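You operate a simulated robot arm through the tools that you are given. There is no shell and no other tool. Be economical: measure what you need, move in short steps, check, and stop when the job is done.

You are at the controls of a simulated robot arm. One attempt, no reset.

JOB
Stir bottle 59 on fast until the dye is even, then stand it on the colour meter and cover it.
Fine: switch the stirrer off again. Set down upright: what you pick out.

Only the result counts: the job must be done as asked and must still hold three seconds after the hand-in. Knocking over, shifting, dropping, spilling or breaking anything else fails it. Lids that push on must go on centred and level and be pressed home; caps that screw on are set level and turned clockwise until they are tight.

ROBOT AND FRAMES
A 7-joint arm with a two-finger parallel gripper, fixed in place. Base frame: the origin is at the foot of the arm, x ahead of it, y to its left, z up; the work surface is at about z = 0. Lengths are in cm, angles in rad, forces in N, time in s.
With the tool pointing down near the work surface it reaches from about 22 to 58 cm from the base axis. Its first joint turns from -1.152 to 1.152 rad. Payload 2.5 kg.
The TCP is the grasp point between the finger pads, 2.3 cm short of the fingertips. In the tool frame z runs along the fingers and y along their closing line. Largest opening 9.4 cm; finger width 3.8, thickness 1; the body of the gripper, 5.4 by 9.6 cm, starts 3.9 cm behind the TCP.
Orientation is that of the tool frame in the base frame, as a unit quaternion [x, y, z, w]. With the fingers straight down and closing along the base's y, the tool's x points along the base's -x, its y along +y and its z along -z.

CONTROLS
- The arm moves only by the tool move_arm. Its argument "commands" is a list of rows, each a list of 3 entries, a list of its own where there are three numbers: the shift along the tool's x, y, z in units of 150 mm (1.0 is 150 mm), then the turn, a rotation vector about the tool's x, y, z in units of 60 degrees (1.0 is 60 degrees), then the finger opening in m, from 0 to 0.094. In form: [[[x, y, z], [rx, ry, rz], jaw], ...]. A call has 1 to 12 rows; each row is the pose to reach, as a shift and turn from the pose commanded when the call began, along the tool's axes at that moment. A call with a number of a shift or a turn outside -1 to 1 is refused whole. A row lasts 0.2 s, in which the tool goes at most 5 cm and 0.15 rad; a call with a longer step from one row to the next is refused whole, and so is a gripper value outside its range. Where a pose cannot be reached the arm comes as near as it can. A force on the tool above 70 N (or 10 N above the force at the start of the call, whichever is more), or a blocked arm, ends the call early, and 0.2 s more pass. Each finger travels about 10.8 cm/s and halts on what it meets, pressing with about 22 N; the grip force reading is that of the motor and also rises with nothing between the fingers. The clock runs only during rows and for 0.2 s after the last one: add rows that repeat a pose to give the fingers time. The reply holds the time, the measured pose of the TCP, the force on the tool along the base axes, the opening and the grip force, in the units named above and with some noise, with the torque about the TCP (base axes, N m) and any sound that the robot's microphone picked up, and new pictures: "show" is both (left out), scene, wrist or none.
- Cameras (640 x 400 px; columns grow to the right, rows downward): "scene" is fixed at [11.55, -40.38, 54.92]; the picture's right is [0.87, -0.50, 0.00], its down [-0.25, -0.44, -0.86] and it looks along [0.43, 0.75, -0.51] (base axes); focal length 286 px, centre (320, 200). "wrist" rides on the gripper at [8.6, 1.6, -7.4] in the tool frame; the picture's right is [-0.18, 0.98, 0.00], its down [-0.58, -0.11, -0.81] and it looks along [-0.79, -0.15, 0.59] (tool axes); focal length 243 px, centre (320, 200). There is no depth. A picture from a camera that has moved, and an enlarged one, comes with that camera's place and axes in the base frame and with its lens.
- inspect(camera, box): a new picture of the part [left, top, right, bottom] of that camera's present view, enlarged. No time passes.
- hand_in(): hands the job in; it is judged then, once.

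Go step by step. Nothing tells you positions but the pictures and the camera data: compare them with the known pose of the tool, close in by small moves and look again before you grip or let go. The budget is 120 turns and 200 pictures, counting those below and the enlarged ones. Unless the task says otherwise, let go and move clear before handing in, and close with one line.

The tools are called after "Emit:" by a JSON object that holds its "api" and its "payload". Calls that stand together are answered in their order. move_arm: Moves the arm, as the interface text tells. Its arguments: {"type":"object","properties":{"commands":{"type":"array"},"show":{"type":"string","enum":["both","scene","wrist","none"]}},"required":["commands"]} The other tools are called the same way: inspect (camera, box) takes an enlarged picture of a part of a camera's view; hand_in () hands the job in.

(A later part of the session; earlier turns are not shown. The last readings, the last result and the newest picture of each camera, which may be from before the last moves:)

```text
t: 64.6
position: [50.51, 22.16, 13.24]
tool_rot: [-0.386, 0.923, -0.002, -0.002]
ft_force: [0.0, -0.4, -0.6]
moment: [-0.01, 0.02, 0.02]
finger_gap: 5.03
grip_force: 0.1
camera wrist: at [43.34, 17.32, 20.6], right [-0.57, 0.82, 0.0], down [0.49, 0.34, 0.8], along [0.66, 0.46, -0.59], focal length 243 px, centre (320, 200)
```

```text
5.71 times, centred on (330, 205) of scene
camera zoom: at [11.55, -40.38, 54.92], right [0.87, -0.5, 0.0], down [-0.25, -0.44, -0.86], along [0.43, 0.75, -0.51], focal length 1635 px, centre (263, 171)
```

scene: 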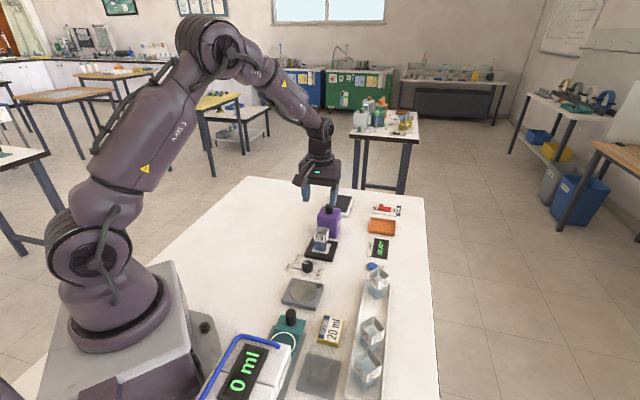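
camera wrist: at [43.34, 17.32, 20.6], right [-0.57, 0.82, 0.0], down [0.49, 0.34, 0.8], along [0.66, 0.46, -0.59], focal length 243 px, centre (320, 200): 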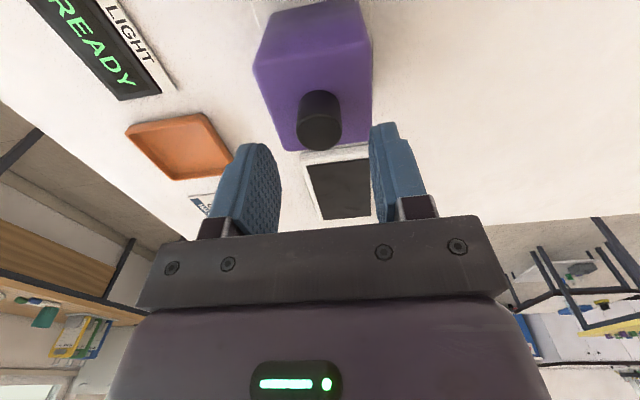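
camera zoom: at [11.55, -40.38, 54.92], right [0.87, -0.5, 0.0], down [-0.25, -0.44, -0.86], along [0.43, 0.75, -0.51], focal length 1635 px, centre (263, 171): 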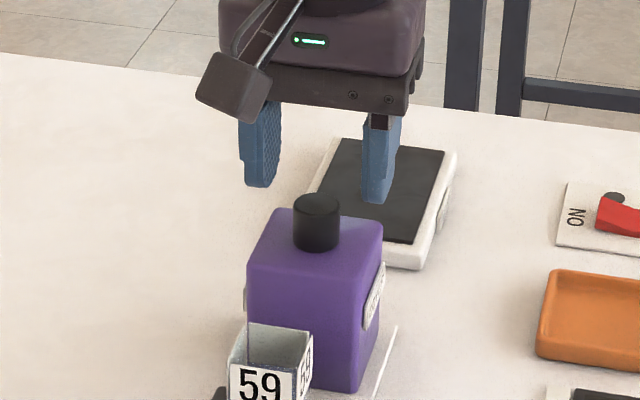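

Emit:
{"api": "move_arm", "payload": {"commands": [[[-0.006, 0, 0.08], [0, 0, 0], 0.05], [[-0.006, 0, 0.16], [0, 0, 0], 0.05], [[-0.006, 0, 0.21], [0, 0, 0], 0.05], [[-0.006, 0, 0.21], [0, 0, 0], 0.05]], "show": "wrist"}}

Emit:
{"api": "inspect", "payload": {"camera": "scene", "box": [300, 180, 348, 220]}}

Emit:
{"api": "inspect", "payload": {"camera": "wrist", "box": [200, 50, 440, 230]}}

```text
t: 65.6
position: [50.73, 22.35, 10.19]
tool_rot: [-0.385, 0.923, -0.001, -0.001]
ft_force: [-4.0, -2.2, 16.0]
moment: [0.11, 0.29, 0.09]
finger_gap: 5.02
grip_force: 0.8
camera wrist: at [43.48, 17.42, 17.56], right [-0.57, 0.82, 0.0], down [0.49, 0.34, 0.81], along [0.66, 0.46, -0.59], focal length 243 px, centre (320, 200)
```

wrist: 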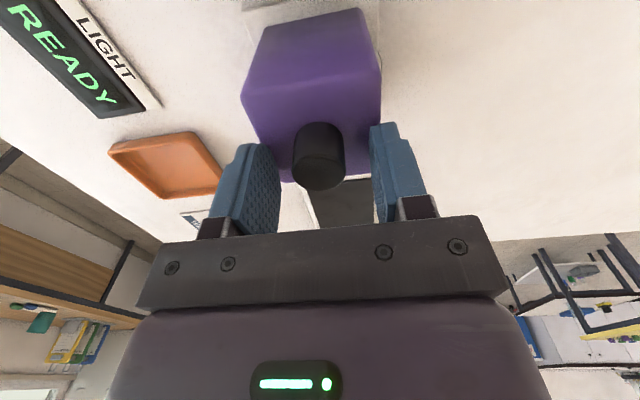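

```text
10.00 times, centred on (324, 200) of scene
camera zoom: at [11.54, -40.39, 54.92], right [0.87, -0.5, 0.0], down [-0.25, -0.44, -0.86], along [0.43, 0.75, -0.51], focal length 2861 px, centre (280, 200)
```

zoom: 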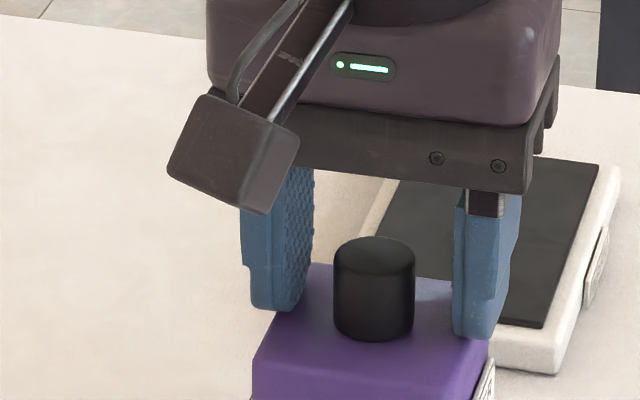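

```text
2.22 times, centred on (320, 140) of wrist
camera zoom: at [43.48, 17.42, 17.56], right [-0.57, 0.82, 0.0], down [0.49, 0.34, 0.81], along [0.66, 0.46, -0.59], focal length 539 px, centre (320, 333)
```

zoom: 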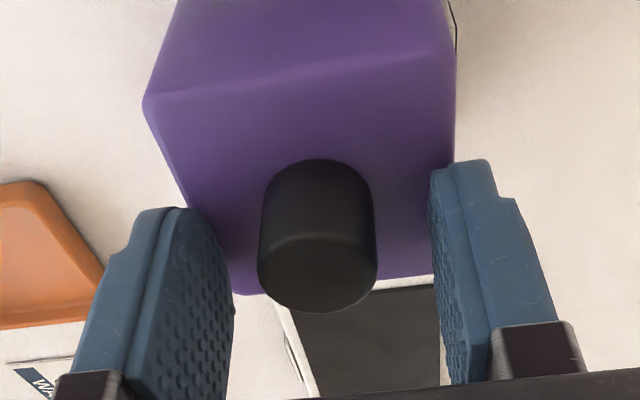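

The fingertips just touch the cover's top. I'll raise slightly and close on the knob.

Emit:
{"api": "move_arm", "payload": {"commands": [[[0, 0, -0.012], [0, 0, 0], 0.05], [[0, 0, -0.012], [0, 0, 0], 0.035], [[0, 0, -0.012], [0, 0, 0], 0.015], [[0, 0, -0.012], [0, 0, 0], 0.015], [[0, 0, -0.012], [0, 0, 0], 0.015]], "show": "wrist"}}

Emit:
{"api": "inspect", "payload": {"camera": "scene", "box": [290, 180, 370, 250]}}

```text
t: 66.8
position: [50.66, 22.44, 10.14]
tool_rot: [-0.385, 0.923, -0.002, -0.002]
ft_force: [-0.2, -0.2, 1.5]
moment: [0.04, -0.06, -0.03]
finger_gap: 2.3
grip_force: 22.3
camera wrist: at [43.42, 17.4, 17.61], right [-0.57, 0.82, 0.0], down [0.49, 0.34, 0.8], along [0.66, 0.46, -0.59], focal length 243 px, centre (320, 200)
```

wrist: 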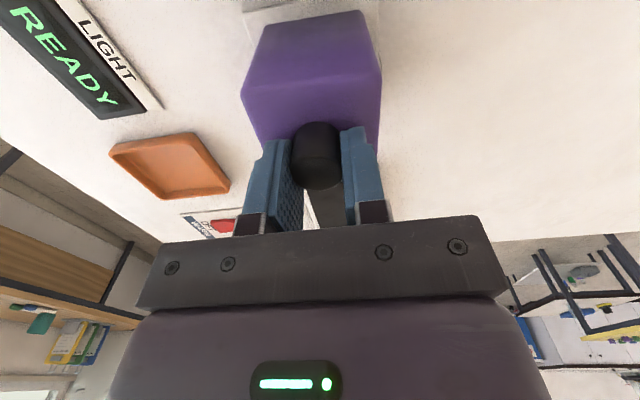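

```text
5.71 times, centred on (330, 215) of scene
camera zoom: at [11.55, -40.39, 54.92], right [0.87, -0.5, 0.0], down [-0.25, -0.44, -0.86], along [0.43, 0.75, -0.51], focal length 1635 px, centre (263, 114)
```

zoom: 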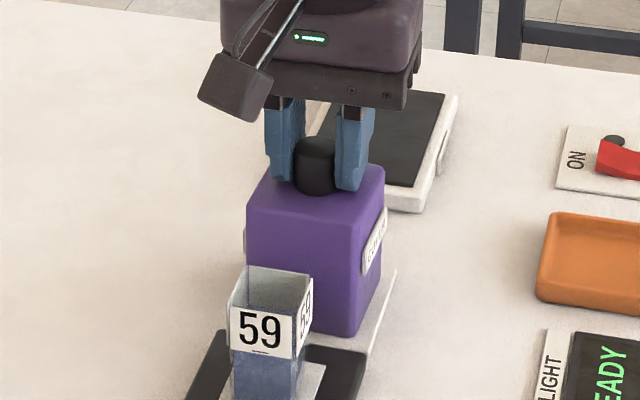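

Gripped the knob. I'll lift the cover straight up.

Emit:
{"api": "move_arm", "payload": {"commands": [[[0, 0, -0.03], [0, 0, 0], 0.015], [[0, 0, -0.1], [0, 0, 0], 0.015], [[0, 0, -0.2], [0, 0, 0], 0.015], [[0, 0, -0.32], [0, 0, 0], 0.015], [[0, 0, -0.44], [0, 0, 0], 0.015], [[0, 0, -0.56], [0, 0, 0], 0.015], [[0, 0, -0.68], [0, 0, 0], 0.015], [[0, 0, -0.76], [0, 0, 0], 0.015], [[0, 0, -0.8], [0, 0, 0], 0.015], [[0, 0, -0.8], [0, 0, 0], 0.015]], "show": "both"}}

Emit:
{"api": "inspect", "payload": {"camera": "scene", "box": [280, 140, 380, 260]}}

```text
t: 69.0
position: [50.38, 22.36, 22.22]
tool_rot: [-0.384, 0.923, -0.001, -0.001]
ft_force: [0.1, 0.7, -0.2]
moment: [-0.01, -0.01, -0.02]
finger_gap: 2.36
grip_force: 21.9
camera wrist: at [43.23, 17.44, 29.7], right [-0.57, 0.82, 0.0], down [0.49, 0.34, 0.8], along [0.66, 0.46, -0.59], focal length 243 px, centre (320, 200)
```

scene: 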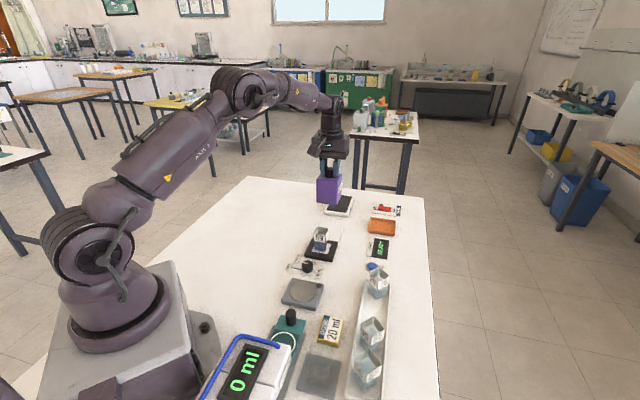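
wrist: 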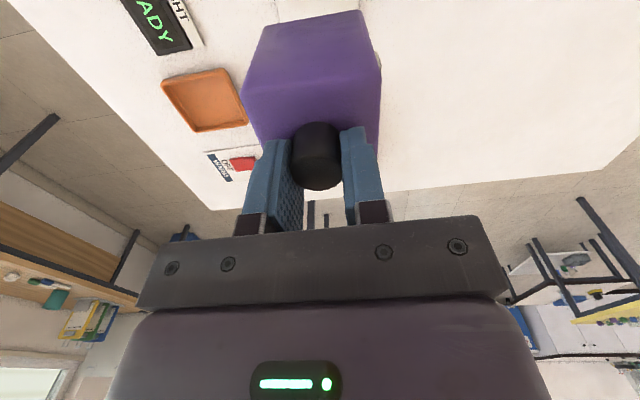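

```text
3.33 times, centred on (330, 200) of scene
camera zoom: at [11.55, -40.38, 54.92], right [0.87, -0.5, 0.0], down [-0.25, -0.44, -0.86], along [0.43, 0.75, -0.51], focal length 954 px, centre (287, 200)
```

zoom: 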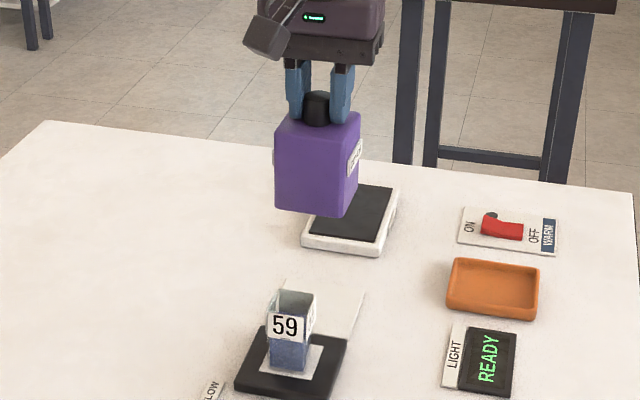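

The cover is held level. It needs to go about 8.4 cm back along the row to the meter, so I'll move it there while staying high.

Emit:
{"api": "move_arm", "payload": {"commands": [[[0.03, 0, 0], [0, 0, 0], 0.015], [[0.1, 0, 0], [0, 0, 0], 0.015], [[0.2, 0, 0], [0, 0, 0], 0.015], [[0.3, 0, 0], [0, 0, 0], 0.015], [[0.4, 0, 0], [0, 0, 0], 0.015], [[0.5, 0, 0], [0, 0, 0], 0.015], [[0.56, 0, 0.03], [0, 0, 0], 0.015], [[0.56, 0, 0.1], [0, 0, 0], 0.015], [[0.56, 0, 0.2], [0, 0, 0], 0.015], [[0.56, 0, 0.25], [0, 0, 0], 0.015], [[0.56, 0, 0.25], [0, 0, 0], 0.015]], "show": "both"}}

Emit:
{"api": "inspect", "payload": {"camera": "scene", "box": [290, 180, 370, 260]}}

Emit:
{"api": "inspect", "payload": {"camera": "wrist", "box": [220, 0, 420, 150]}}

```text
t: 71.4
position: [44.63, 16.26, 18.52]
tool_rot: [-0.385, 0.923, -0.002, -0.001]
ft_force: [0.7, 0.2, -0.3]
moment: [-0.02, -0.01, -0.04]
finger_gap: 2.32
grip_force: 22.2
camera wrist: at [37.45, 11.43, 26.04], right [-0.57, 0.82, 0.0], down [0.49, 0.34, 0.8], along [0.66, 0.46, -0.59], focal length 243 px, centre (320, 200)
```

scene: 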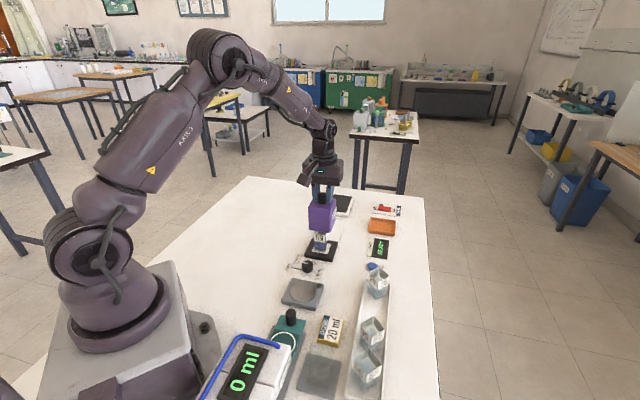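
wrist: 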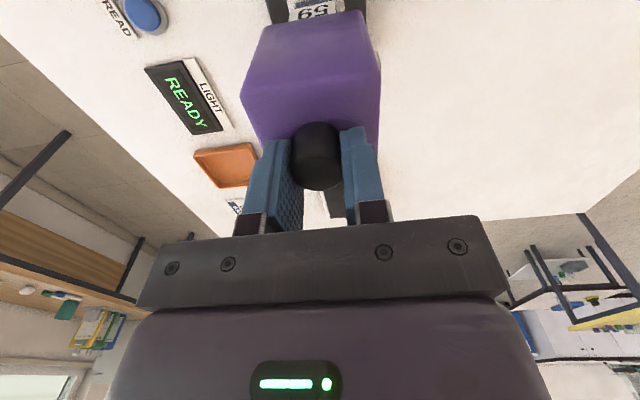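

```text
5.00 times, centred on (330, 220) of scene
camera zoom: at [11.55, -40.38, 54.92], right [0.87, -0.5, 0.0], down [-0.25, -0.44, -0.86], along [0.43, 0.75, -0.51], focal length 1430 px, centre (270, 100)
```

zoom: 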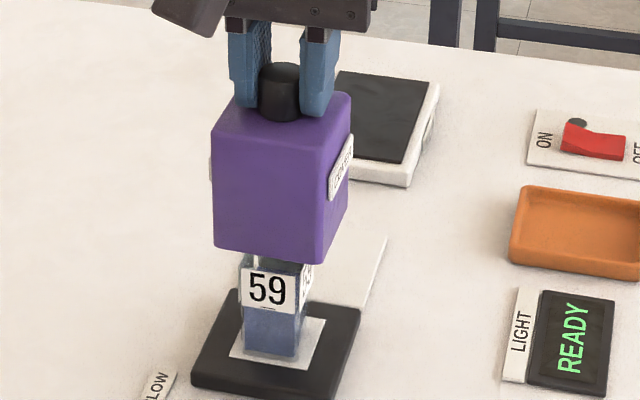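

```text
2.67 times, centred on (320, 75) of wrist
camera zoom: at [37.45, 11.43, 26.04], right [-0.57, 0.82, 0.0], down [0.49, 0.34, 0.8], along [0.66, 0.46, -0.59], focal length 647 px, centre (320, 533)
```

zoom: 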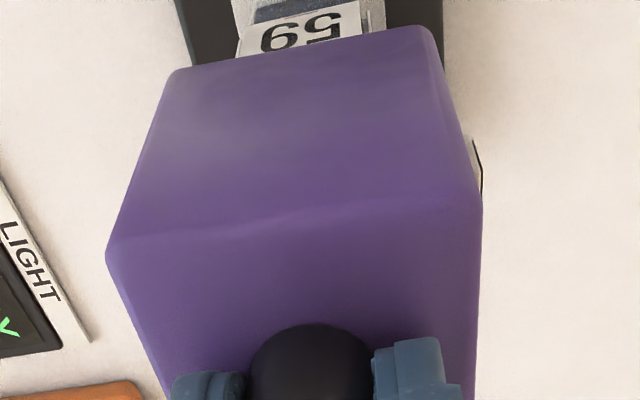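

The cover is over the bottle, perhaps 0.4 cm too far along the row. I'll correct that and lower slowly.

Emit:
{"api": "move_arm", "payload": {"commands": [[[0.012, 0, 0], [0, 0, 0], 0.015], [[0.025, 0, 0], [0, 0, 0], 0.015], [[0.025, 0, 0.04], [0, 0, 0], 0.015], [[0.025, 0, 0.08], [0, 0, 0], 0.015], [[0.025, 0, 0.12], [0, 0, 0], 0.015], [[0.025, 0, 0.12], [0, 0, 0], 0.015]], "show": "wrist"}}

Emit:
{"api": "inspect", "payload": {"camera": "scene", "box": [296, 200, 352, 260]}}

```text
t: 72.8
position: [44.5, 16.14, 16.67]
tool_rot: [-0.385, 0.923, -0.003, -0.001]
ft_force: [0.3, -0.4, -0.6]
moment: [-0.05, 0.02, 0.0]
finger_gap: 2.35
grip_force: 22.4
camera wrist: at [37.23, 11.21, 24.14], right [-0.57, 0.82, 0.0], down [0.49, 0.34, 0.8], along [0.66, 0.46, -0.59], focal length 243 px, centre (320, 200)
```

wrist: 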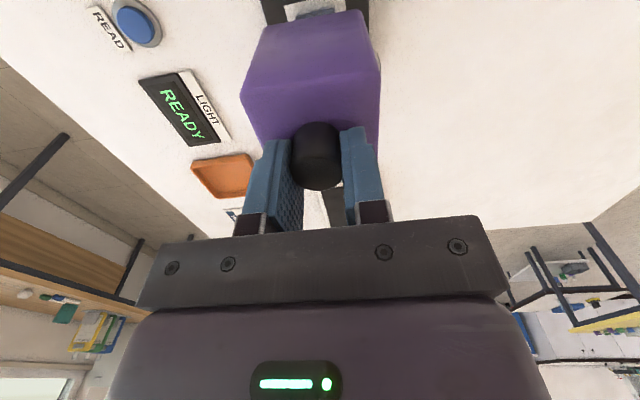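

```text
6.67 times, centred on (324, 230) of scene
camera zoom: at [11.55, -40.38, 54.92], right [0.87, -0.5, 0.0], down [-0.25, -0.44, -0.86], along [0.43, 0.75, -0.51], focal length 1907 px, centre (293, 0)
```

zoom: 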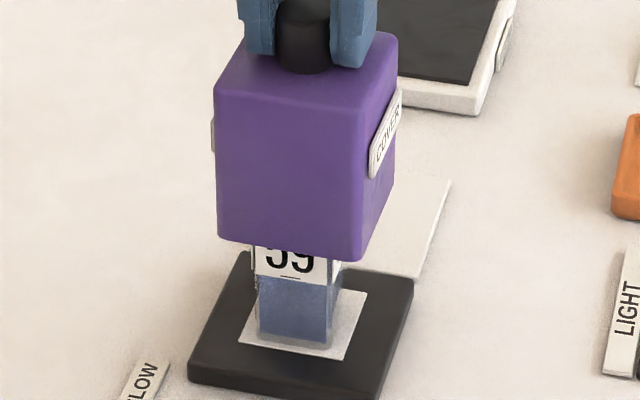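

Emit:
{"api": "move_arm", "payload": {"commands": [[[0, 0, 0.03], [0, 0, 0], 0.015], [[0, 0, 0.07], [0, 0, 0], 0.015], [[0, 0, 0.12], [0, 0, 0], 0.015], [[0, 0, 0.17], [0, 0, 0], 0.015], [[0, 0, 0.22], [0, 0, 0], 0.015], [[0, 0, 0.26], [0, 0, 0], 0.015], [[0, 0, 0.28], [0, 0, 0], 0.015], [[0, 0, 0.28], [0, 0, 0], 0.015]], "show": "wrist"}}

Emit:
{"api": "inspect", "payload": {"camera": "scene", "box": [296, 210, 352, 270]}}

Emit:
{"api": "inspect", "payload": {"camera": "wrist", "box": [220, 0, 420, 150]}}

```text
t: 74.6
position: [44.46, 16.2, 12.48]
tool_rot: [-0.384, 0.923, -0.002, -0.001]
ft_force: [-0.6, 0.7, -0.7]
moment: [-0.01, -0.01, 0.02]
finger_gap: 2.34
grip_force: 21.9
camera wrist: at [37.15, 11.26, 19.93], right [-0.57, 0.82, 0.0], down [0.49, 0.34, 0.8], along [0.66, 0.46, -0.59], focal length 243 px, centre (320, 200)
```

wrist: 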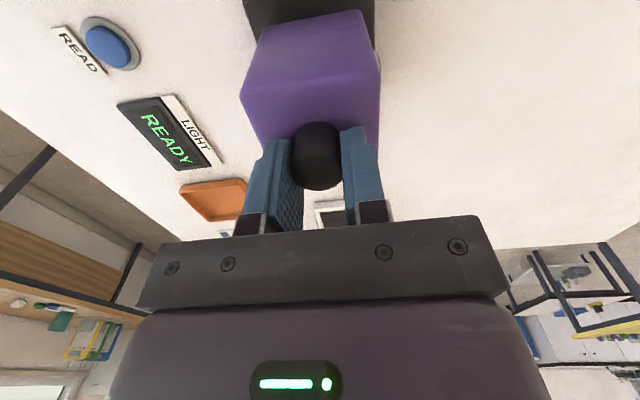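

```text
6.67 times, centred on (324, 240) of scene
camera zoom: at [11.55, -40.38, 54.92], right [0.87, -0.5, 0.0], down [-0.25, -0.44, -0.86], along [0.43, 0.75, -0.51], focal length 1907 px, centre (293, -67)
```

zoom: 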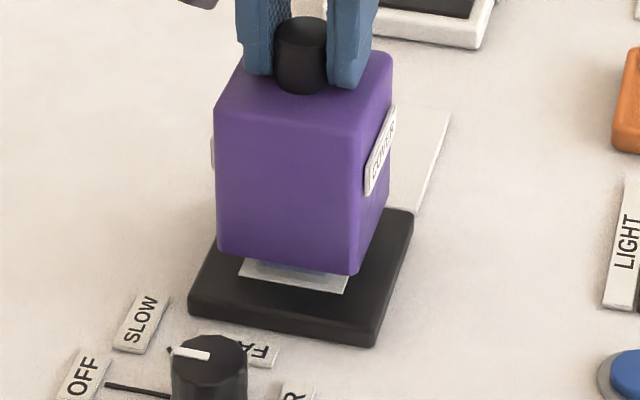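

```text
2.67 times, centred on (320, 75) of wrist
camera zoom: at [37.15, 11.26, 19.93], right [-0.57, 0.82, 0.0], down [0.49, 0.34, 0.8], along [0.66, 0.46, -0.59], focal length 647 px, centre (320, 533)
```

zoom: 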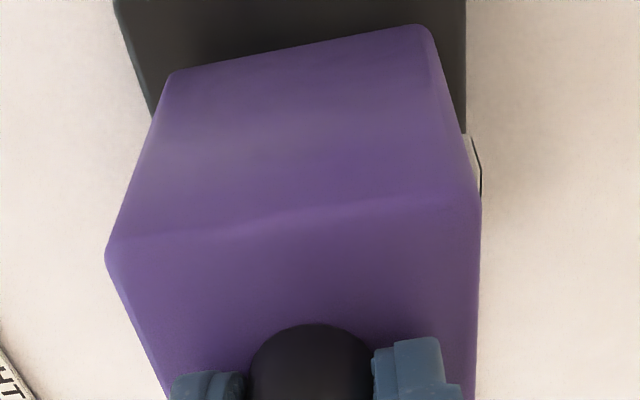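

Alignment looks good, so I'll continue down to the plate in small steps.

Emit:
{"api": "move_arm", "payload": {"commands": [[[0, -0.006, 0.03], [0, 0, 0], 0.015], [[0, -0.006, 0.055], [0, 0, 0], 0.015], [[0, -0.006, 0.075], [0, 0, 0], 0.015], [[0, -0.006, 0.075], [0, 0, 0], 0.015]], "show": "none"}}

Emit:
{"api": "inspect", "payload": {"camera": "scene", "box": [300, 220, 348, 264]}}

```text
t: 75.6
position: [44.42, 16.06, 11.31]
tool_rot: [-0.385, 0.923, -0.002, -0.001]
ft_force: [0.8, -0.2, -0.5]
moment: [0.0, -0.01, 0.01]
finger_gap: 2.34
grip_force: 22.3
```

```text
9.09 times, centred on (324, 242) of scene
camera zoom: at [11.55, -40.38, 54.92], right [0.87, -0.5, 0.0], down [-0.25, -0.44, -0.86], along [0.43, 0.75, -0.51], focal length 2601 px, centre (284, -182)
```

zoom: 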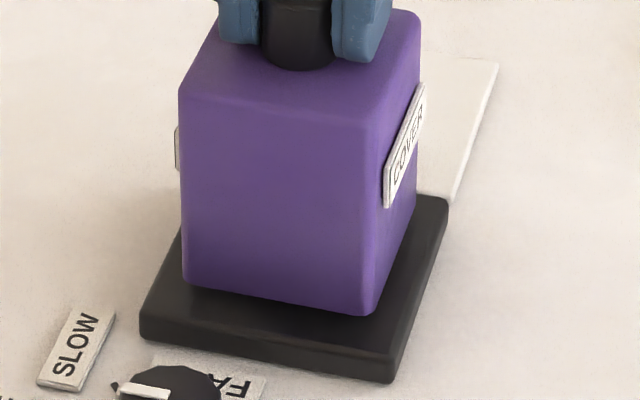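

Emit:
{"api": "move_arm", "payload": {"commands": [[[0.014, 0, 0], [0, 0, 0], 0.015], [[0.014, 0, 0.013], [0, 0, 0], 0.015], [[0.014, 0, 0.025], [0, 0, 0], 0.015], [[0.014, 0, 0.025], [0, 0, 0], 0.015]], "show": "none"}}

Emit:
{"api": "inspect", "payload": {"camera": "scene", "box": [300, 220, 348, 264]}}

```text
t: 76.6
position: [44.41, 15.95, 11.14]
tool_rot: [-0.386, 0.923, -0.003, -0.001]
ft_force: [0.6, 0.2, -1.0]
moment: [0.01, -0.01, 0.02]
finger_gap: 2.33
grip_force: 21.7
```

```text
9.09 times, centred on (324, 242) of scene
camera zoom: at [11.55, -40.38, 54.92], right [0.87, -0.5, 0.0], down [-0.25, -0.44, -0.86], along [0.43, 0.75, -0.51], focal length 2601 px, centre (284, -182)
```

zoom: 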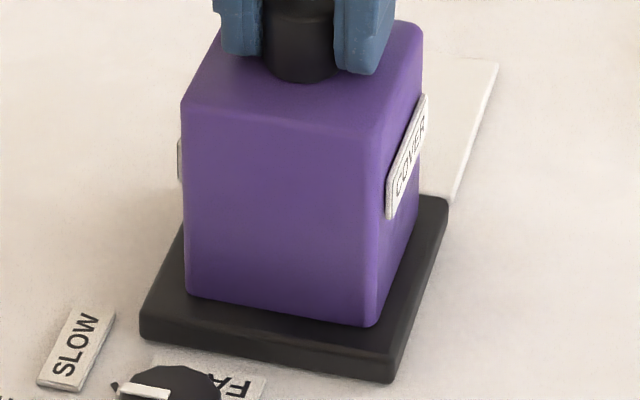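

Emit:
{"api": "move_arm", "payload": {"commands": [[[0, 0, 0.01], [0, 0, 0], 0.015], [[0, 0, 0.02], [0, 0, 0], 0.015], [[0, 0, 0.02], [0, 0, 0], 0.015]], "show": "none"}}

```text
t: 77.4
position: [44.42, 15.98, 10.94]
tool_rot: [-0.386, 0.923, -0.002, 0.001]
ft_force: [-10.1, -6.9, 35.9]
moment: [-0.23, 0.58, 0.06]
finger_gap: 2.32
grip_force: 21.8
```

Emit:
{"api": "inspect", "payload": {"camera": "scene", "box": [300, 220, 348, 264]}}

Emit:
{"api": "inspect", "payload": {"camera": "wrist", "box": [220, 0, 420, 150]}}

```text
9.09 times, centred on (324, 242) of scene
camera zoom: at [11.53, -40.39, 54.92], right [0.87, -0.5, 0.0], down [-0.25, -0.44, -0.86], along [0.43, 0.75, -0.51], focal length 2601 px, centre (284, -182)
```

zoom: 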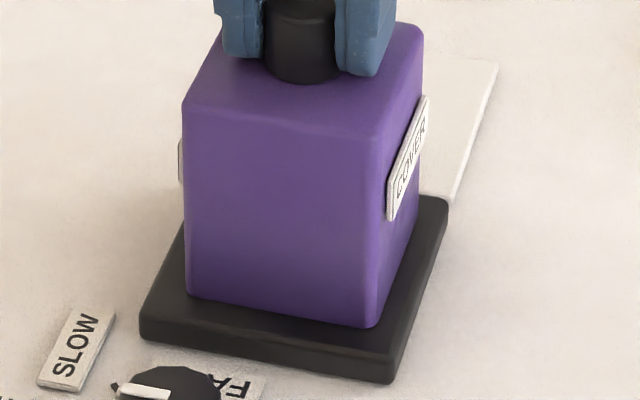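

```text
2.67 times, centred on (320, 75) of wrist
camera zoom: at [37.21, 11.02, 18.35], right [-0.57, 0.82, 0.0], down [0.48, 0.34, 0.81], along [0.66, 0.46, -0.59], focal length 647 px, centre (320, 533)
```

zoom: 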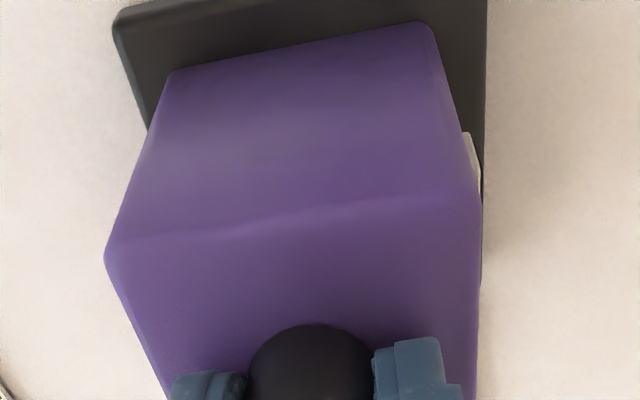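

The cover is seated and centred on the meter. I'll ease off, release, and rise.

Emit:
{"api": "move_arm", "payload": {"commands": [[[0, 0, -0.008], [0, 0, 0], 0.015], [[0, 0, -0.01], [0, 0, 0], 0.024], [[0, 0, -0.01], [0, 0, 0], 0.035], [[0, 0, -0.01], [0, 0, 0], 0.05], [[0, 0, -0.01], [0, 0, 0], 0.05], [[0, 0, -0.1], [0, 0, 0], 0.05], [[0, 0, -0.3], [0, 0, 0], 0.05], [[0, 0, -0.55], [0, 0, 0], 0.05], [[0, 0, -0.75], [0, 0, 0], 0.05], [[0, 0, -0.75], [0, 0, 0], 0.05]], "show": "both"}}

Emit:
{"api": "inspect", "payload": {"camera": "scene", "box": [280, 190, 370, 270]}}

Emit:
{"api": "inspect", "payload": {"camera": "wrist", "box": [200, 0, 440, 170]}}

```text
t: 79.6
position: [44.37, 16.09, 22.12]
tool_rot: [-0.385, 0.923, -0.001, -0.001]
ft_force: [-0.1, -0.6, 0.4]
moment: [0.0, 0.01, 0.03]
finger_gap: 5.0
grip_force: 0.1
camera wrist: at [37.13, 11.06, 29.64], right [-0.57, 0.82, 0.0], down [0.49, 0.34, 0.8], along [0.66, 0.46, -0.59], focal length 243 px, centre (320, 200)
```

scene: 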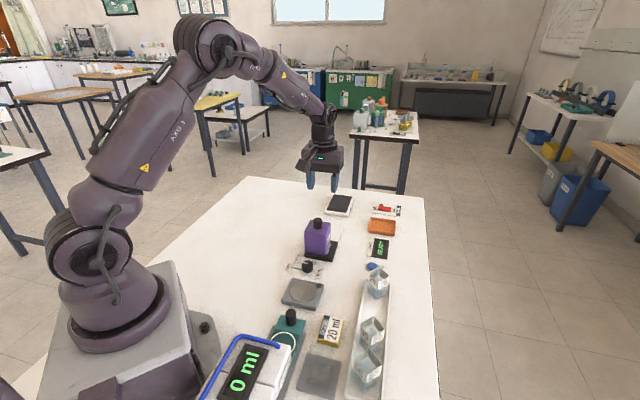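
wrist: 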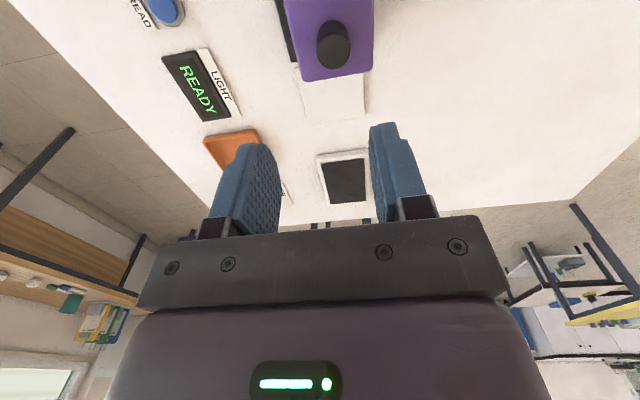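

```text
5.00 times, centred on (325, 230) of scene
camera zoom: at [11.55, -40.38, 54.92], right [0.87, -0.5, 0.0], down [-0.25, -0.44, -0.86], along [0.43, 0.75, -0.51], focal length 1430 px, centre (295, 50)
```

zoom: 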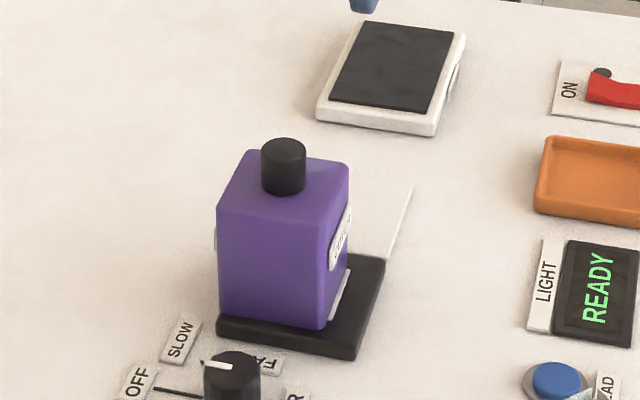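

```text
2.35 times, centred on (320, 85) of wrist
camera zoom: at [37.13, 11.06, 29.64], right [-0.57, 0.82, 0.0], down [0.49, 0.34, 0.8], along [0.66, 0.46, -0.59], focal length 571 px, centre (320, 471)
```

zoom: 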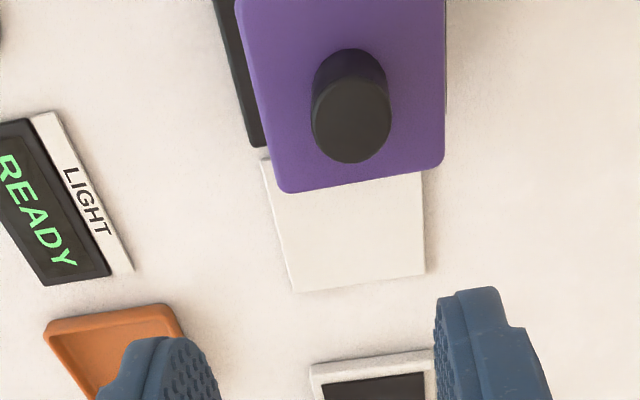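

The cover has shifted sideways on release. I'll look closely before acting.

Emit:
{"api": "inspect", "payload": {"camera": "scene", "box": [300, 210, 348, 264]}}

Emit:
{"api": "inspect", "payload": {"camera": "scene", "box": [316, 230, 348, 262]}}

```text
7.41 times, centred on (324, 237) of scene
camera zoom: at [11.55, -40.38, 54.92], right [0.87, -0.5, 0.0], down [-0.25, -0.44, -0.86], along [0.43, 0.75, -0.51], focal length 2119 px, centre (290, -74)
```

zoom: 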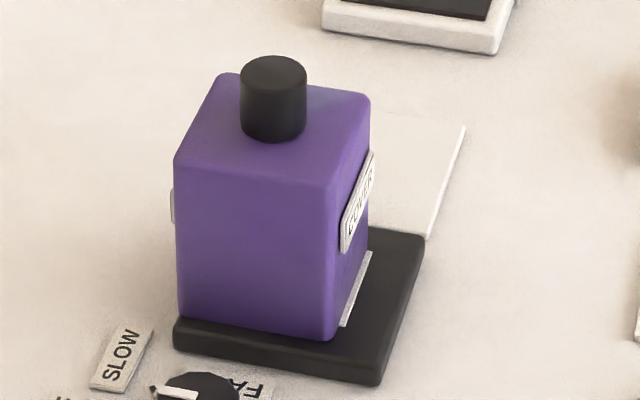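

```text
12.50 times, centred on (332, 246) of scene
camera zoom: at [11.55, -40.38, 54.92], right [0.87, -0.5, 0.0], down [-0.25, -0.44, -0.86], along [0.43, 0.75, -0.51], focal length 3576 px, centre (170, -375)
```

zoom: 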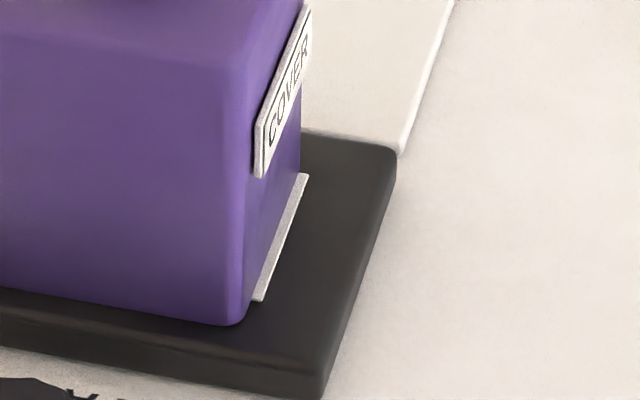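

The cover slid about 1 cm toward tool +y, so I'll regrip it and redo the placement. I'll centre over its knob first.

Emit:
{"api": "move_arm", "payload": {"commands": [[[0.03, 0.037, 0.05], [0, 0, 0], 0.05], [[0.06, 0.073, 0.2], [0, 0, 0], 0.05], [[0.06, 0.073, 0.4], [0, 0, 0], 0.05], [[0.06, 0.073, 0.5], [0, 0, 0], 0.05], [[0.06, 0.073, 0.5], [0, 0, 0], 0.05]], "show": "wrist"}}

Emit:
{"api": "inspect", "payload": {"camera": "wrist", "box": [200, 30, 440, 210]}}

Emit:
{"api": "inspect", "payload": {"camera": "scene", "box": [290, 190, 360, 260]}}

```text
t: 80.8
position: [42.94, 16.02, 14.28]
tool_rot: [-0.385, 0.923, -0.001, -0.001]
ft_force: [-0.4, 0.4, 0.3]
moment: [-0.01, 0.01, -0.01]
finger_gap: 5.03
grip_force: 0.1
camera wrist: at [35.67, 11.06, 21.7], right [-0.57, 0.82, 0.0], down [0.49, 0.34, 0.8], along [0.66, 0.46, -0.59], focal length 243 px, centre (320, 200)
```

wrist: 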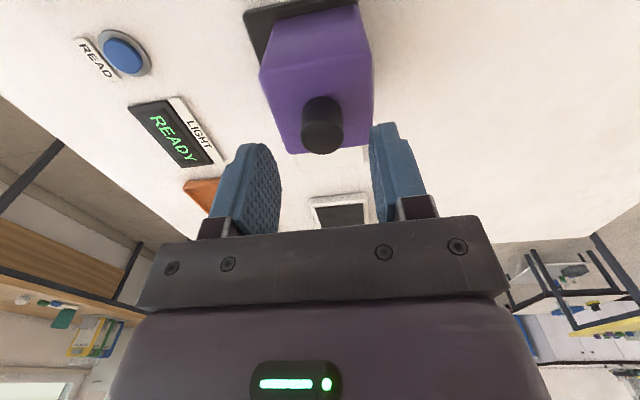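

```text
2.22 times, centred on (320, 120) of wrist
camera zoom: at [35.67, 11.06, 21.7], right [-0.57, 0.82, 0.0], down [0.49, 0.34, 0.8], along [0.66, 0.46, -0.59], focal length 539 px, centre (320, 378)
```

zoom: 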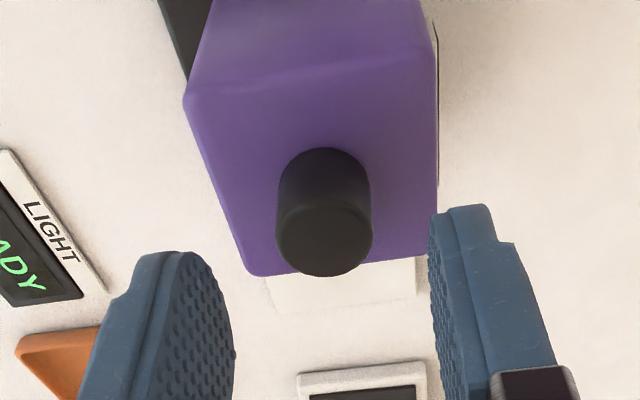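

```text
5.71 times, centred on (325, 225) of scene
camera zoom: at [11.55, -40.38, 54.92], right [0.87, -0.5, 0.0], down [-0.25, -0.44, -0.86], along [0.43, 0.75, -0.51], focal length 1635 px, centre (291, 57)
```

zoom: 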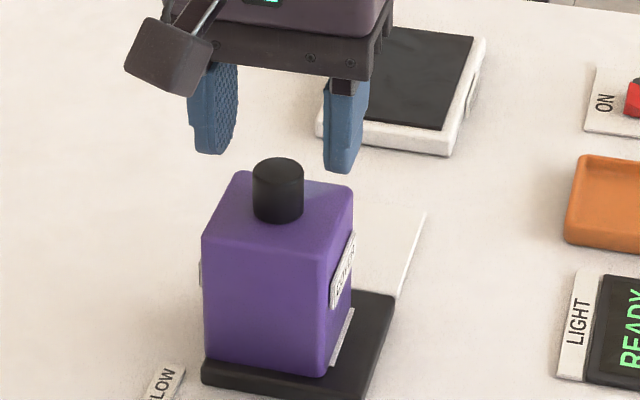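

Emit:
{"api": "move_arm", "payload": {"commands": [[[-0.005, 0.003, 0.08], [0, 0, 0], 0.05], [[-0.005, 0.003, 0.16], [0, 0, 0], 0.05], [[-0.005, 0.003, 0.205], [0, 0, 0], 0.05], [[-0.005, 0.003, 0.205], [0, 0, 0], 0.05], [[-0.005, 0.003, 0.205], [0, 0, 0], 0.038], [[-0.005, 0.003, 0.205], [0, 0, 0], 0.03], [[-0.005, 0.003, 0.205], [0, 0, 0], 0.024], [[-0.005, 0.003, 0.205], [0, 0, 0], 0.015], [[-0.005, 0.003, 0.205], [0, 0, 0], 0.015]], "show": "wrist"}}

Emit:
{"api": "inspect", "payload": {"camera": "scene", "box": [290, 190, 360, 260]}}

```text
t: 82.8
position: [42.97, 16.06, 11.32]
tool_rot: [-0.385, 0.923, -0.001, -0.001]
ft_force: [0.0, 0.7, -0.3]
moment: [-0.01, 0.04, 0.01]
finger_gap: 2.32
grip_force: 22.5
camera wrist: at [35.64, 11.14, 18.82], right [-0.57, 0.82, 0.0], down [0.49, 0.34, 0.8], along [0.66, 0.46, -0.59], focal length 243 px, centre (320, 200)
```

wrist: 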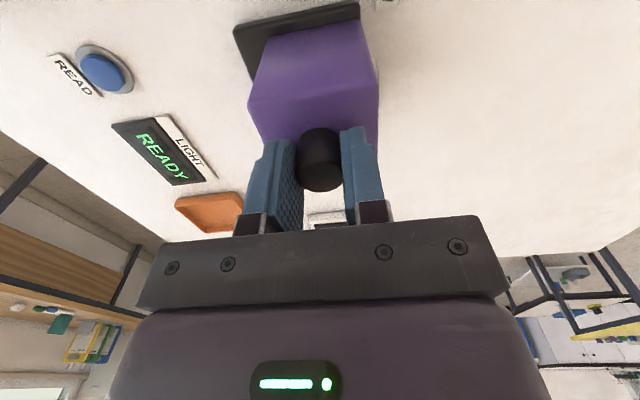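

```text
5.71 times, centred on (325, 225) of scene
camera zoom: at [11.55, -40.38, 54.92], right [0.87, -0.5, 0.0], down [-0.25, -0.44, -0.86], along [0.43, 0.75, -0.51], focal length 1635 px, centre (291, 57)
```

zoom: 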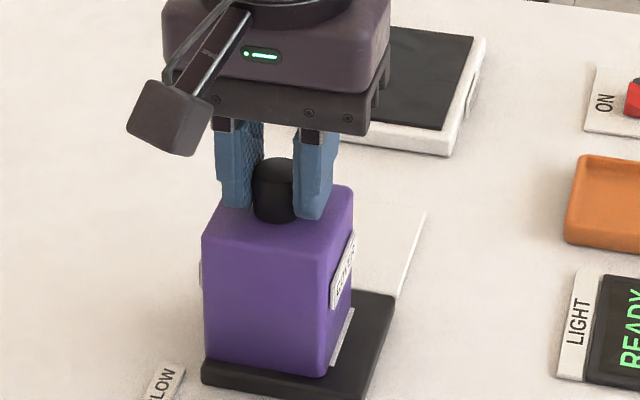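

Emit:
{"api": "move_arm", "payload": {"commands": [[[0, 0, -0.02], [0, 0, 0], 0.015], [[0, -0.02, -0.025], [0, 0, 0], 0.015], [[0, -0.04, -0.025], [0, 0, 0], 0.015], [[0, -0.04, -0.08], [0, 0, 0], 0.015], [[0, -0.04, -0.16], [0, 0, 0], 0.015], [[0, -0.04, -0.26], [0, 0, 0], 0.015], [[0, -0.04, -0.36], [0, 0, 0], 0.015], [[0, -0.04, -0.46], [0, 0, 0], 0.015], [[0, -0.04, -0.55], [0, 0, 0], 0.015], [[0, -0.04, -0.6], [0, 0, 0], 0.015], [[0, -0.04, -0.6], [0, 0, 0], 0.015]], "show": "wrist"}}

Emit:
{"api": "inspect", "payload": {"camera": "scene", "box": [290, 190, 360, 260]}}

Emit:
{"api": "inspect", "payload": {"camera": "scene", "box": [306, 232, 346, 264]}}

```text
t: 85.2
position: [43.42, 15.8, 20.53]
tool_rot: [-0.384, 0.923, -0.001, -0.001]
ft_force: [0.4, -0.2, -0.6]
moment: [-0.02, 0.02, -0.02]
finger_gap: 2.32
grip_force: 21.9
camera wrist: at [36.15, 10.87, 27.96], right [-0.57, 0.82, 0.0], down [0.49, 0.34, 0.8], along [0.66, 0.46, -0.59], focal length 243 px, centre (320, 200)
```

wrist: 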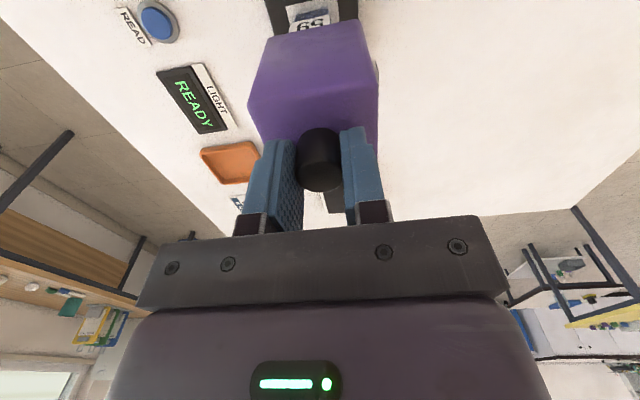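

```text
5.71 times, centred on (325, 225) of scene
camera zoom: at [11.55, -40.38, 54.92], right [0.87, -0.5, 0.0], down [-0.25, -0.44, -0.86], along [0.43, 0.75, -0.51], focal length 1635 px, centre (291, 57)
```

zoom: 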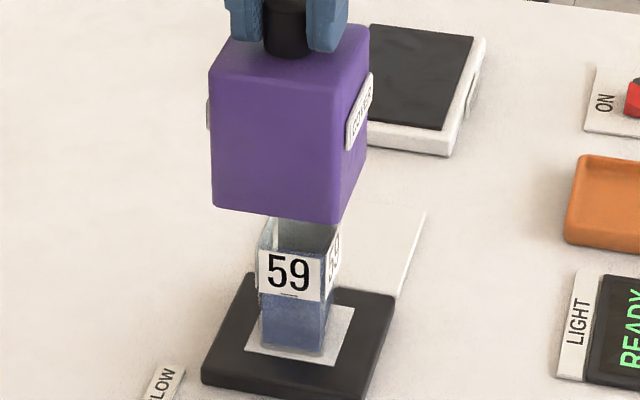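

```text
12.50 times, centred on (326, 248) of scene
camera zoom: at [11.55, -40.38, 54.92], right [0.87, -0.5, 0.0], down [-0.25, -0.44, -0.86], along [0.43, 0.75, -0.51], focal length 3576 px, centre (245, -400)
```

zoom: 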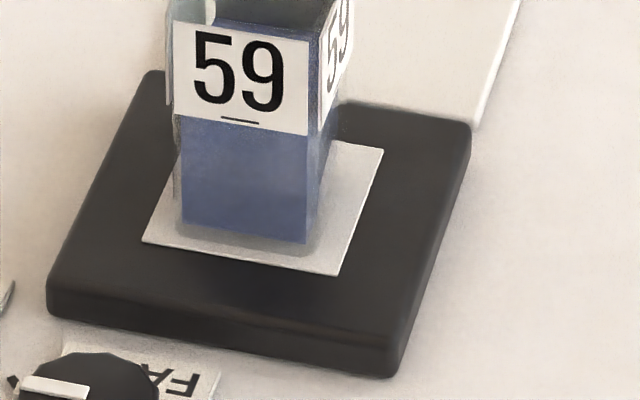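

The bottle is still upright and centred. I'll realign the cover (0.4 cm each way) and lower it again.

Emit:
{"api": "move_arm", "payload": {"commands": [[[-0.014, -0.015, 0], [0, 0, 0], 0.015], [[-0.027, -0.029, 0.02], [0, 0, 0], 0.015], [[-0.027, -0.029, 0.07], [0, 0, 0], 0.015], [[-0.027, -0.029, 0.13], [0, 0, 0], 0.015], [[-0.027, -0.029, 0.19], [0, 0, 0], 0.015], [[-0.027, -0.029, 0.25], [0, 0, 0], 0.015], [[-0.027, -0.029, 0.32], [0, 0, 0], 0.015], [[-0.027, -0.029, 0.39], [0, 0, 0], 0.015], [[-0.027, -0.029, 0.46], [0, 0, 0], 0.015], [[-0.027, -0.029, 0.52], [0, 0, 0], 0.015], [[-0.027, -0.029, 0.56], [0, 0, 0], 0.015], [[-0.027, -0.029, 0.56], [0, 0, 0], 0.015]], "show": "wrist"}}

Emit:
{"api": "inspect", "payload": {"camera": "scene", "box": [300, 220, 348, 264]}}

```text
t: 87.8
position: [44.01, 15.57, 12.0]
tool_rot: [-0.384, 0.923, -0.002, -0.001]
ft_force: [0.3, 0.4, 0.2]
moment: [-0.03, -0.03, 0.0]
finger_gap: 2.32
grip_force: 22.1
camera wrist: at [36.79, 10.75, 19.53], right [-0.57, 0.82, 0.0], down [0.49, 0.34, 0.8], along [0.66, 0.46, -0.59], focal length 243 px, centre (320, 200)
```

wrist: 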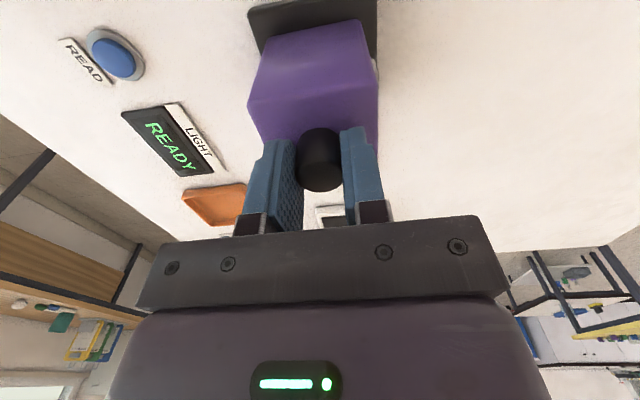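

```text
9.09 times, centred on (324, 242) of scene
camera zoom: at [11.55, -40.38, 54.92], right [0.87, -0.5, 0.0], down [-0.25, -0.44, -0.86], along [0.43, 0.75, -0.51], focal length 2601 px, centre (284, -182)
```

zoom: 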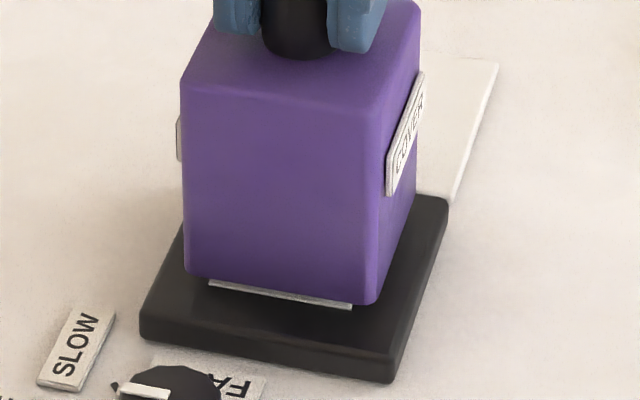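

Emit:
{"api": "move_arm", "payload": {"commands": [[[0, 0, 0.012], [0, 0, 0], 0.015], [[0, 0, 0.025], [0, 0, 0], 0.015], [[0, 0, 0.035], [0, 0, 0], 0.015], [[0, 0, 0.035], [0, 0, 0], 0.015]], "show": "none"}}

```text
t: 88.8
position: [44.07, 15.73, 11.48]
tool_rot: [-0.385, 0.923, -0.001, -0.001]
ft_force: [0.0, -0.3, -1.0]
moment: [0.02, 0.02, 0.01]
finger_gap: 2.31
grip_force: 22.3
```

Emit:
{"api": "move_arm", "payload": {"commands": [[[0, 0, 0.006], [0, 0, 0], 0.015], [[0, 0, 0.01], [0, 0, 0], 0.015], [[0, 0, 0.01], [0, 0, 0], 0.015]], "show": "none"}}

Emit:
{"api": "inspect", "payload": {"camera": "scene", "box": [300, 220, 348, 264]}}

```text
t: 89.6
position: [43.95, 15.74, 11.29]
tool_rot: [-0.386, 0.923, -0.003, -0.001]
ft_force: [0.2, -0.4, 4.9]
moment: [-0.04, 0.22, 0.03]
finger_gap: 2.32
grip_force: 22.4
```

```text
9.09 times, centred on (324, 242) of scene
camera zoom: at [11.55, -40.39, 54.92], right [0.87, -0.5, 0.0], down [-0.25, -0.44, -0.86], along [0.43, 0.75, -0.51], focal length 2601 px, centre (284, -182)
```

zoom: 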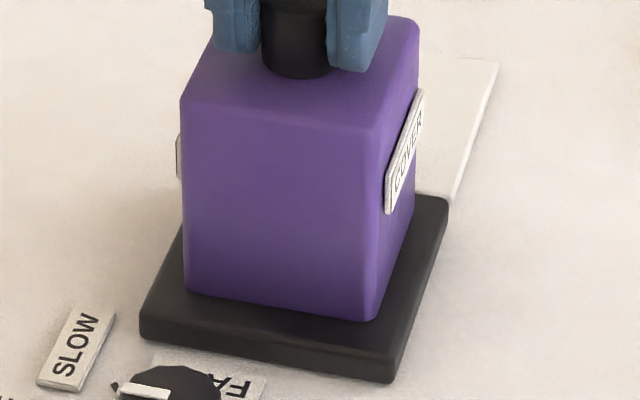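

Light contact, but it sits a touch too far back. I'll nudge it 0.35 cm toward -row and set it down with light pressure.

Emit:
{"api": "move_arm", "payload": {"commands": [[[0, 0, -0.015], [0, 0, 0], 0.015], [[0.012, 0, -0.015], [0, 0, 0], 0.015], [[0.023, 0, -0.015], [0, 0, 0], 0.015], [[0.023, 0, 0], [0, 0, 0], 0.015], [[0.023, 0, 0.004], [0, 0, 0], 0.015], [[0.023, 0, 0.004], [0, 0, 0], 0.015]], "show": "none"}}

Emit:
{"api": "inspect", "payload": {"camera": "scene", "box": [300, 220, 348, 264]}}

```text
t: 91.0
position: [43.74, 15.44, 11.38]
tool_rot: [-0.386, 0.923, -0.003, -0.001]
ft_force: [-4.3, 0.1, 13.6]
moment: [-0.19, 0.33, 0.01]
finger_gap: 2.35
grip_force: 22.0
```

```text
9.09 times, centred on (324, 242) of scene
camera zoom: at [11.54, -40.39, 54.92], right [0.87, -0.5, 0.0], down [-0.25, -0.44, -0.86], along [0.43, 0.75, -0.51], focal length 2601 px, centre (284, -182)
```

zoom: 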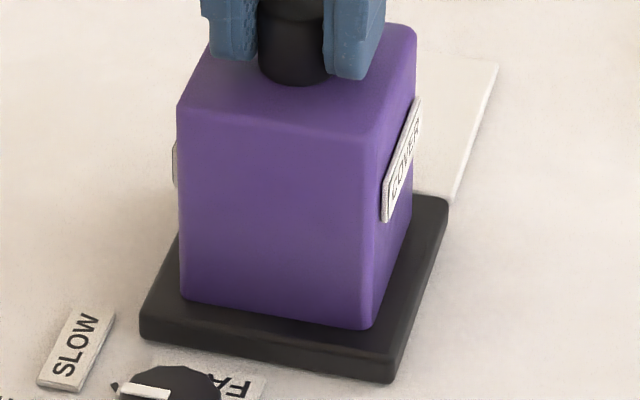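

Centred now. I'll open very gradually while lightly pressing and watch for any shift.

Emit:
{"api": "move_arm", "payload": {"commands": [[[0, 0, 0], [0, 0, 0], 0.022], [[0, 0, 0], [0, 0, 0], 0.0235], [[0, 0, 0], [0, 0, 0], 0.0245], [[0, 0, 0], [0, 0, 0], 0.0255], [[0, 0, 0], [0, 0, 0], 0.0265]], "show": "wrist"}}

Emit:
{"api": "inspect", "payload": {"camera": "scene", "box": [300, 220, 348, 264]}}

```text
t: 92.2
position: [43.82, 15.48, 11.29]
tool_rot: [-0.384, 0.923, -0.001, -0.001]
ft_force: [-0.1, 0.9, 0.6]
moment: [0.0, -0.01, -0.02]
finger_gap: 2.67
grip_force: 0.1
camera wrist: at [36.52, 10.51, 18.74], right [-0.57, 0.82, 0.0], down [0.49, 0.34, 0.8], along [0.66, 0.46, -0.59], focal length 243 px, centre (320, 200)
```

wrist: 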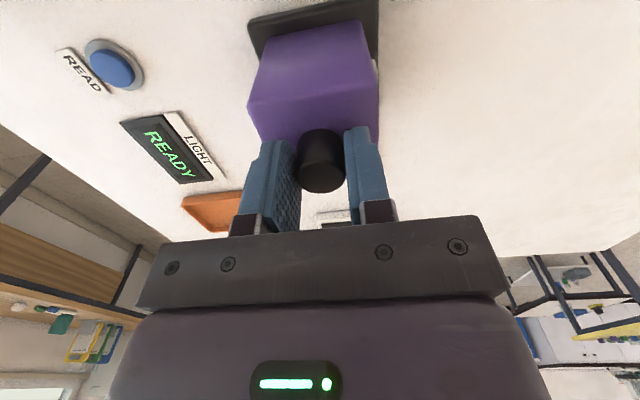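

```text
9.09 times, centred on (324, 242) of scene
camera zoom: at [11.55, -40.38, 54.92], right [0.87, -0.5, 0.0], down [-0.25, -0.44, -0.86], along [0.43, 0.75, -0.51], focal length 2601 px, centre (284, -182)
```

zoom: 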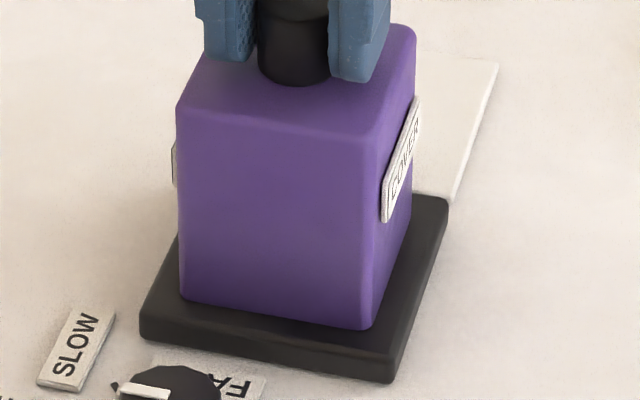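

Released without shifting. I'll open further, slowly.

Emit:
{"api": "move_arm", "payload": {"commands": [[[0, 0, 0], [0, 0, 0], 0.029], [[0, 0, 0], [0, 0, 0], 0.032], [[0, 0, 0], [0, 0, 0], 0.037], [[0, 0, 0], [0, 0, 0], 0.043], [[0, 0, 0], [0, 0, 0], 0.05], [[0, 0, 0], [0, 0, 0], 0.05]], "show": "none"}}

Emit:
{"api": "inspect", "payload": {"camera": "scene", "box": [300, 220, 348, 264]}}

```text
t: 93.6
position: [43.66, 15.37, 11.28]
tool_rot: [-0.384, 0.923, -0.001, -0.002]
ft_force: [-0.1, 0.2, -0.5]
moment: [0.01, -0.01, 0.0]
finger_gap: 4.99
grip_force: 0.1
```

```text
9.09 times, centred on (324, 242) of scene
camera zoom: at [11.55, -40.38, 54.92], right [0.87, -0.5, 0.0], down [-0.25, -0.44, -0.86], along [0.43, 0.75, -0.51], focal length 2601 px, centre (284, -182)
```

zoom: 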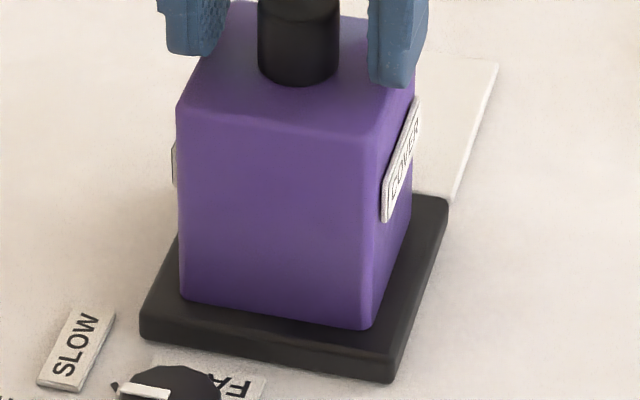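

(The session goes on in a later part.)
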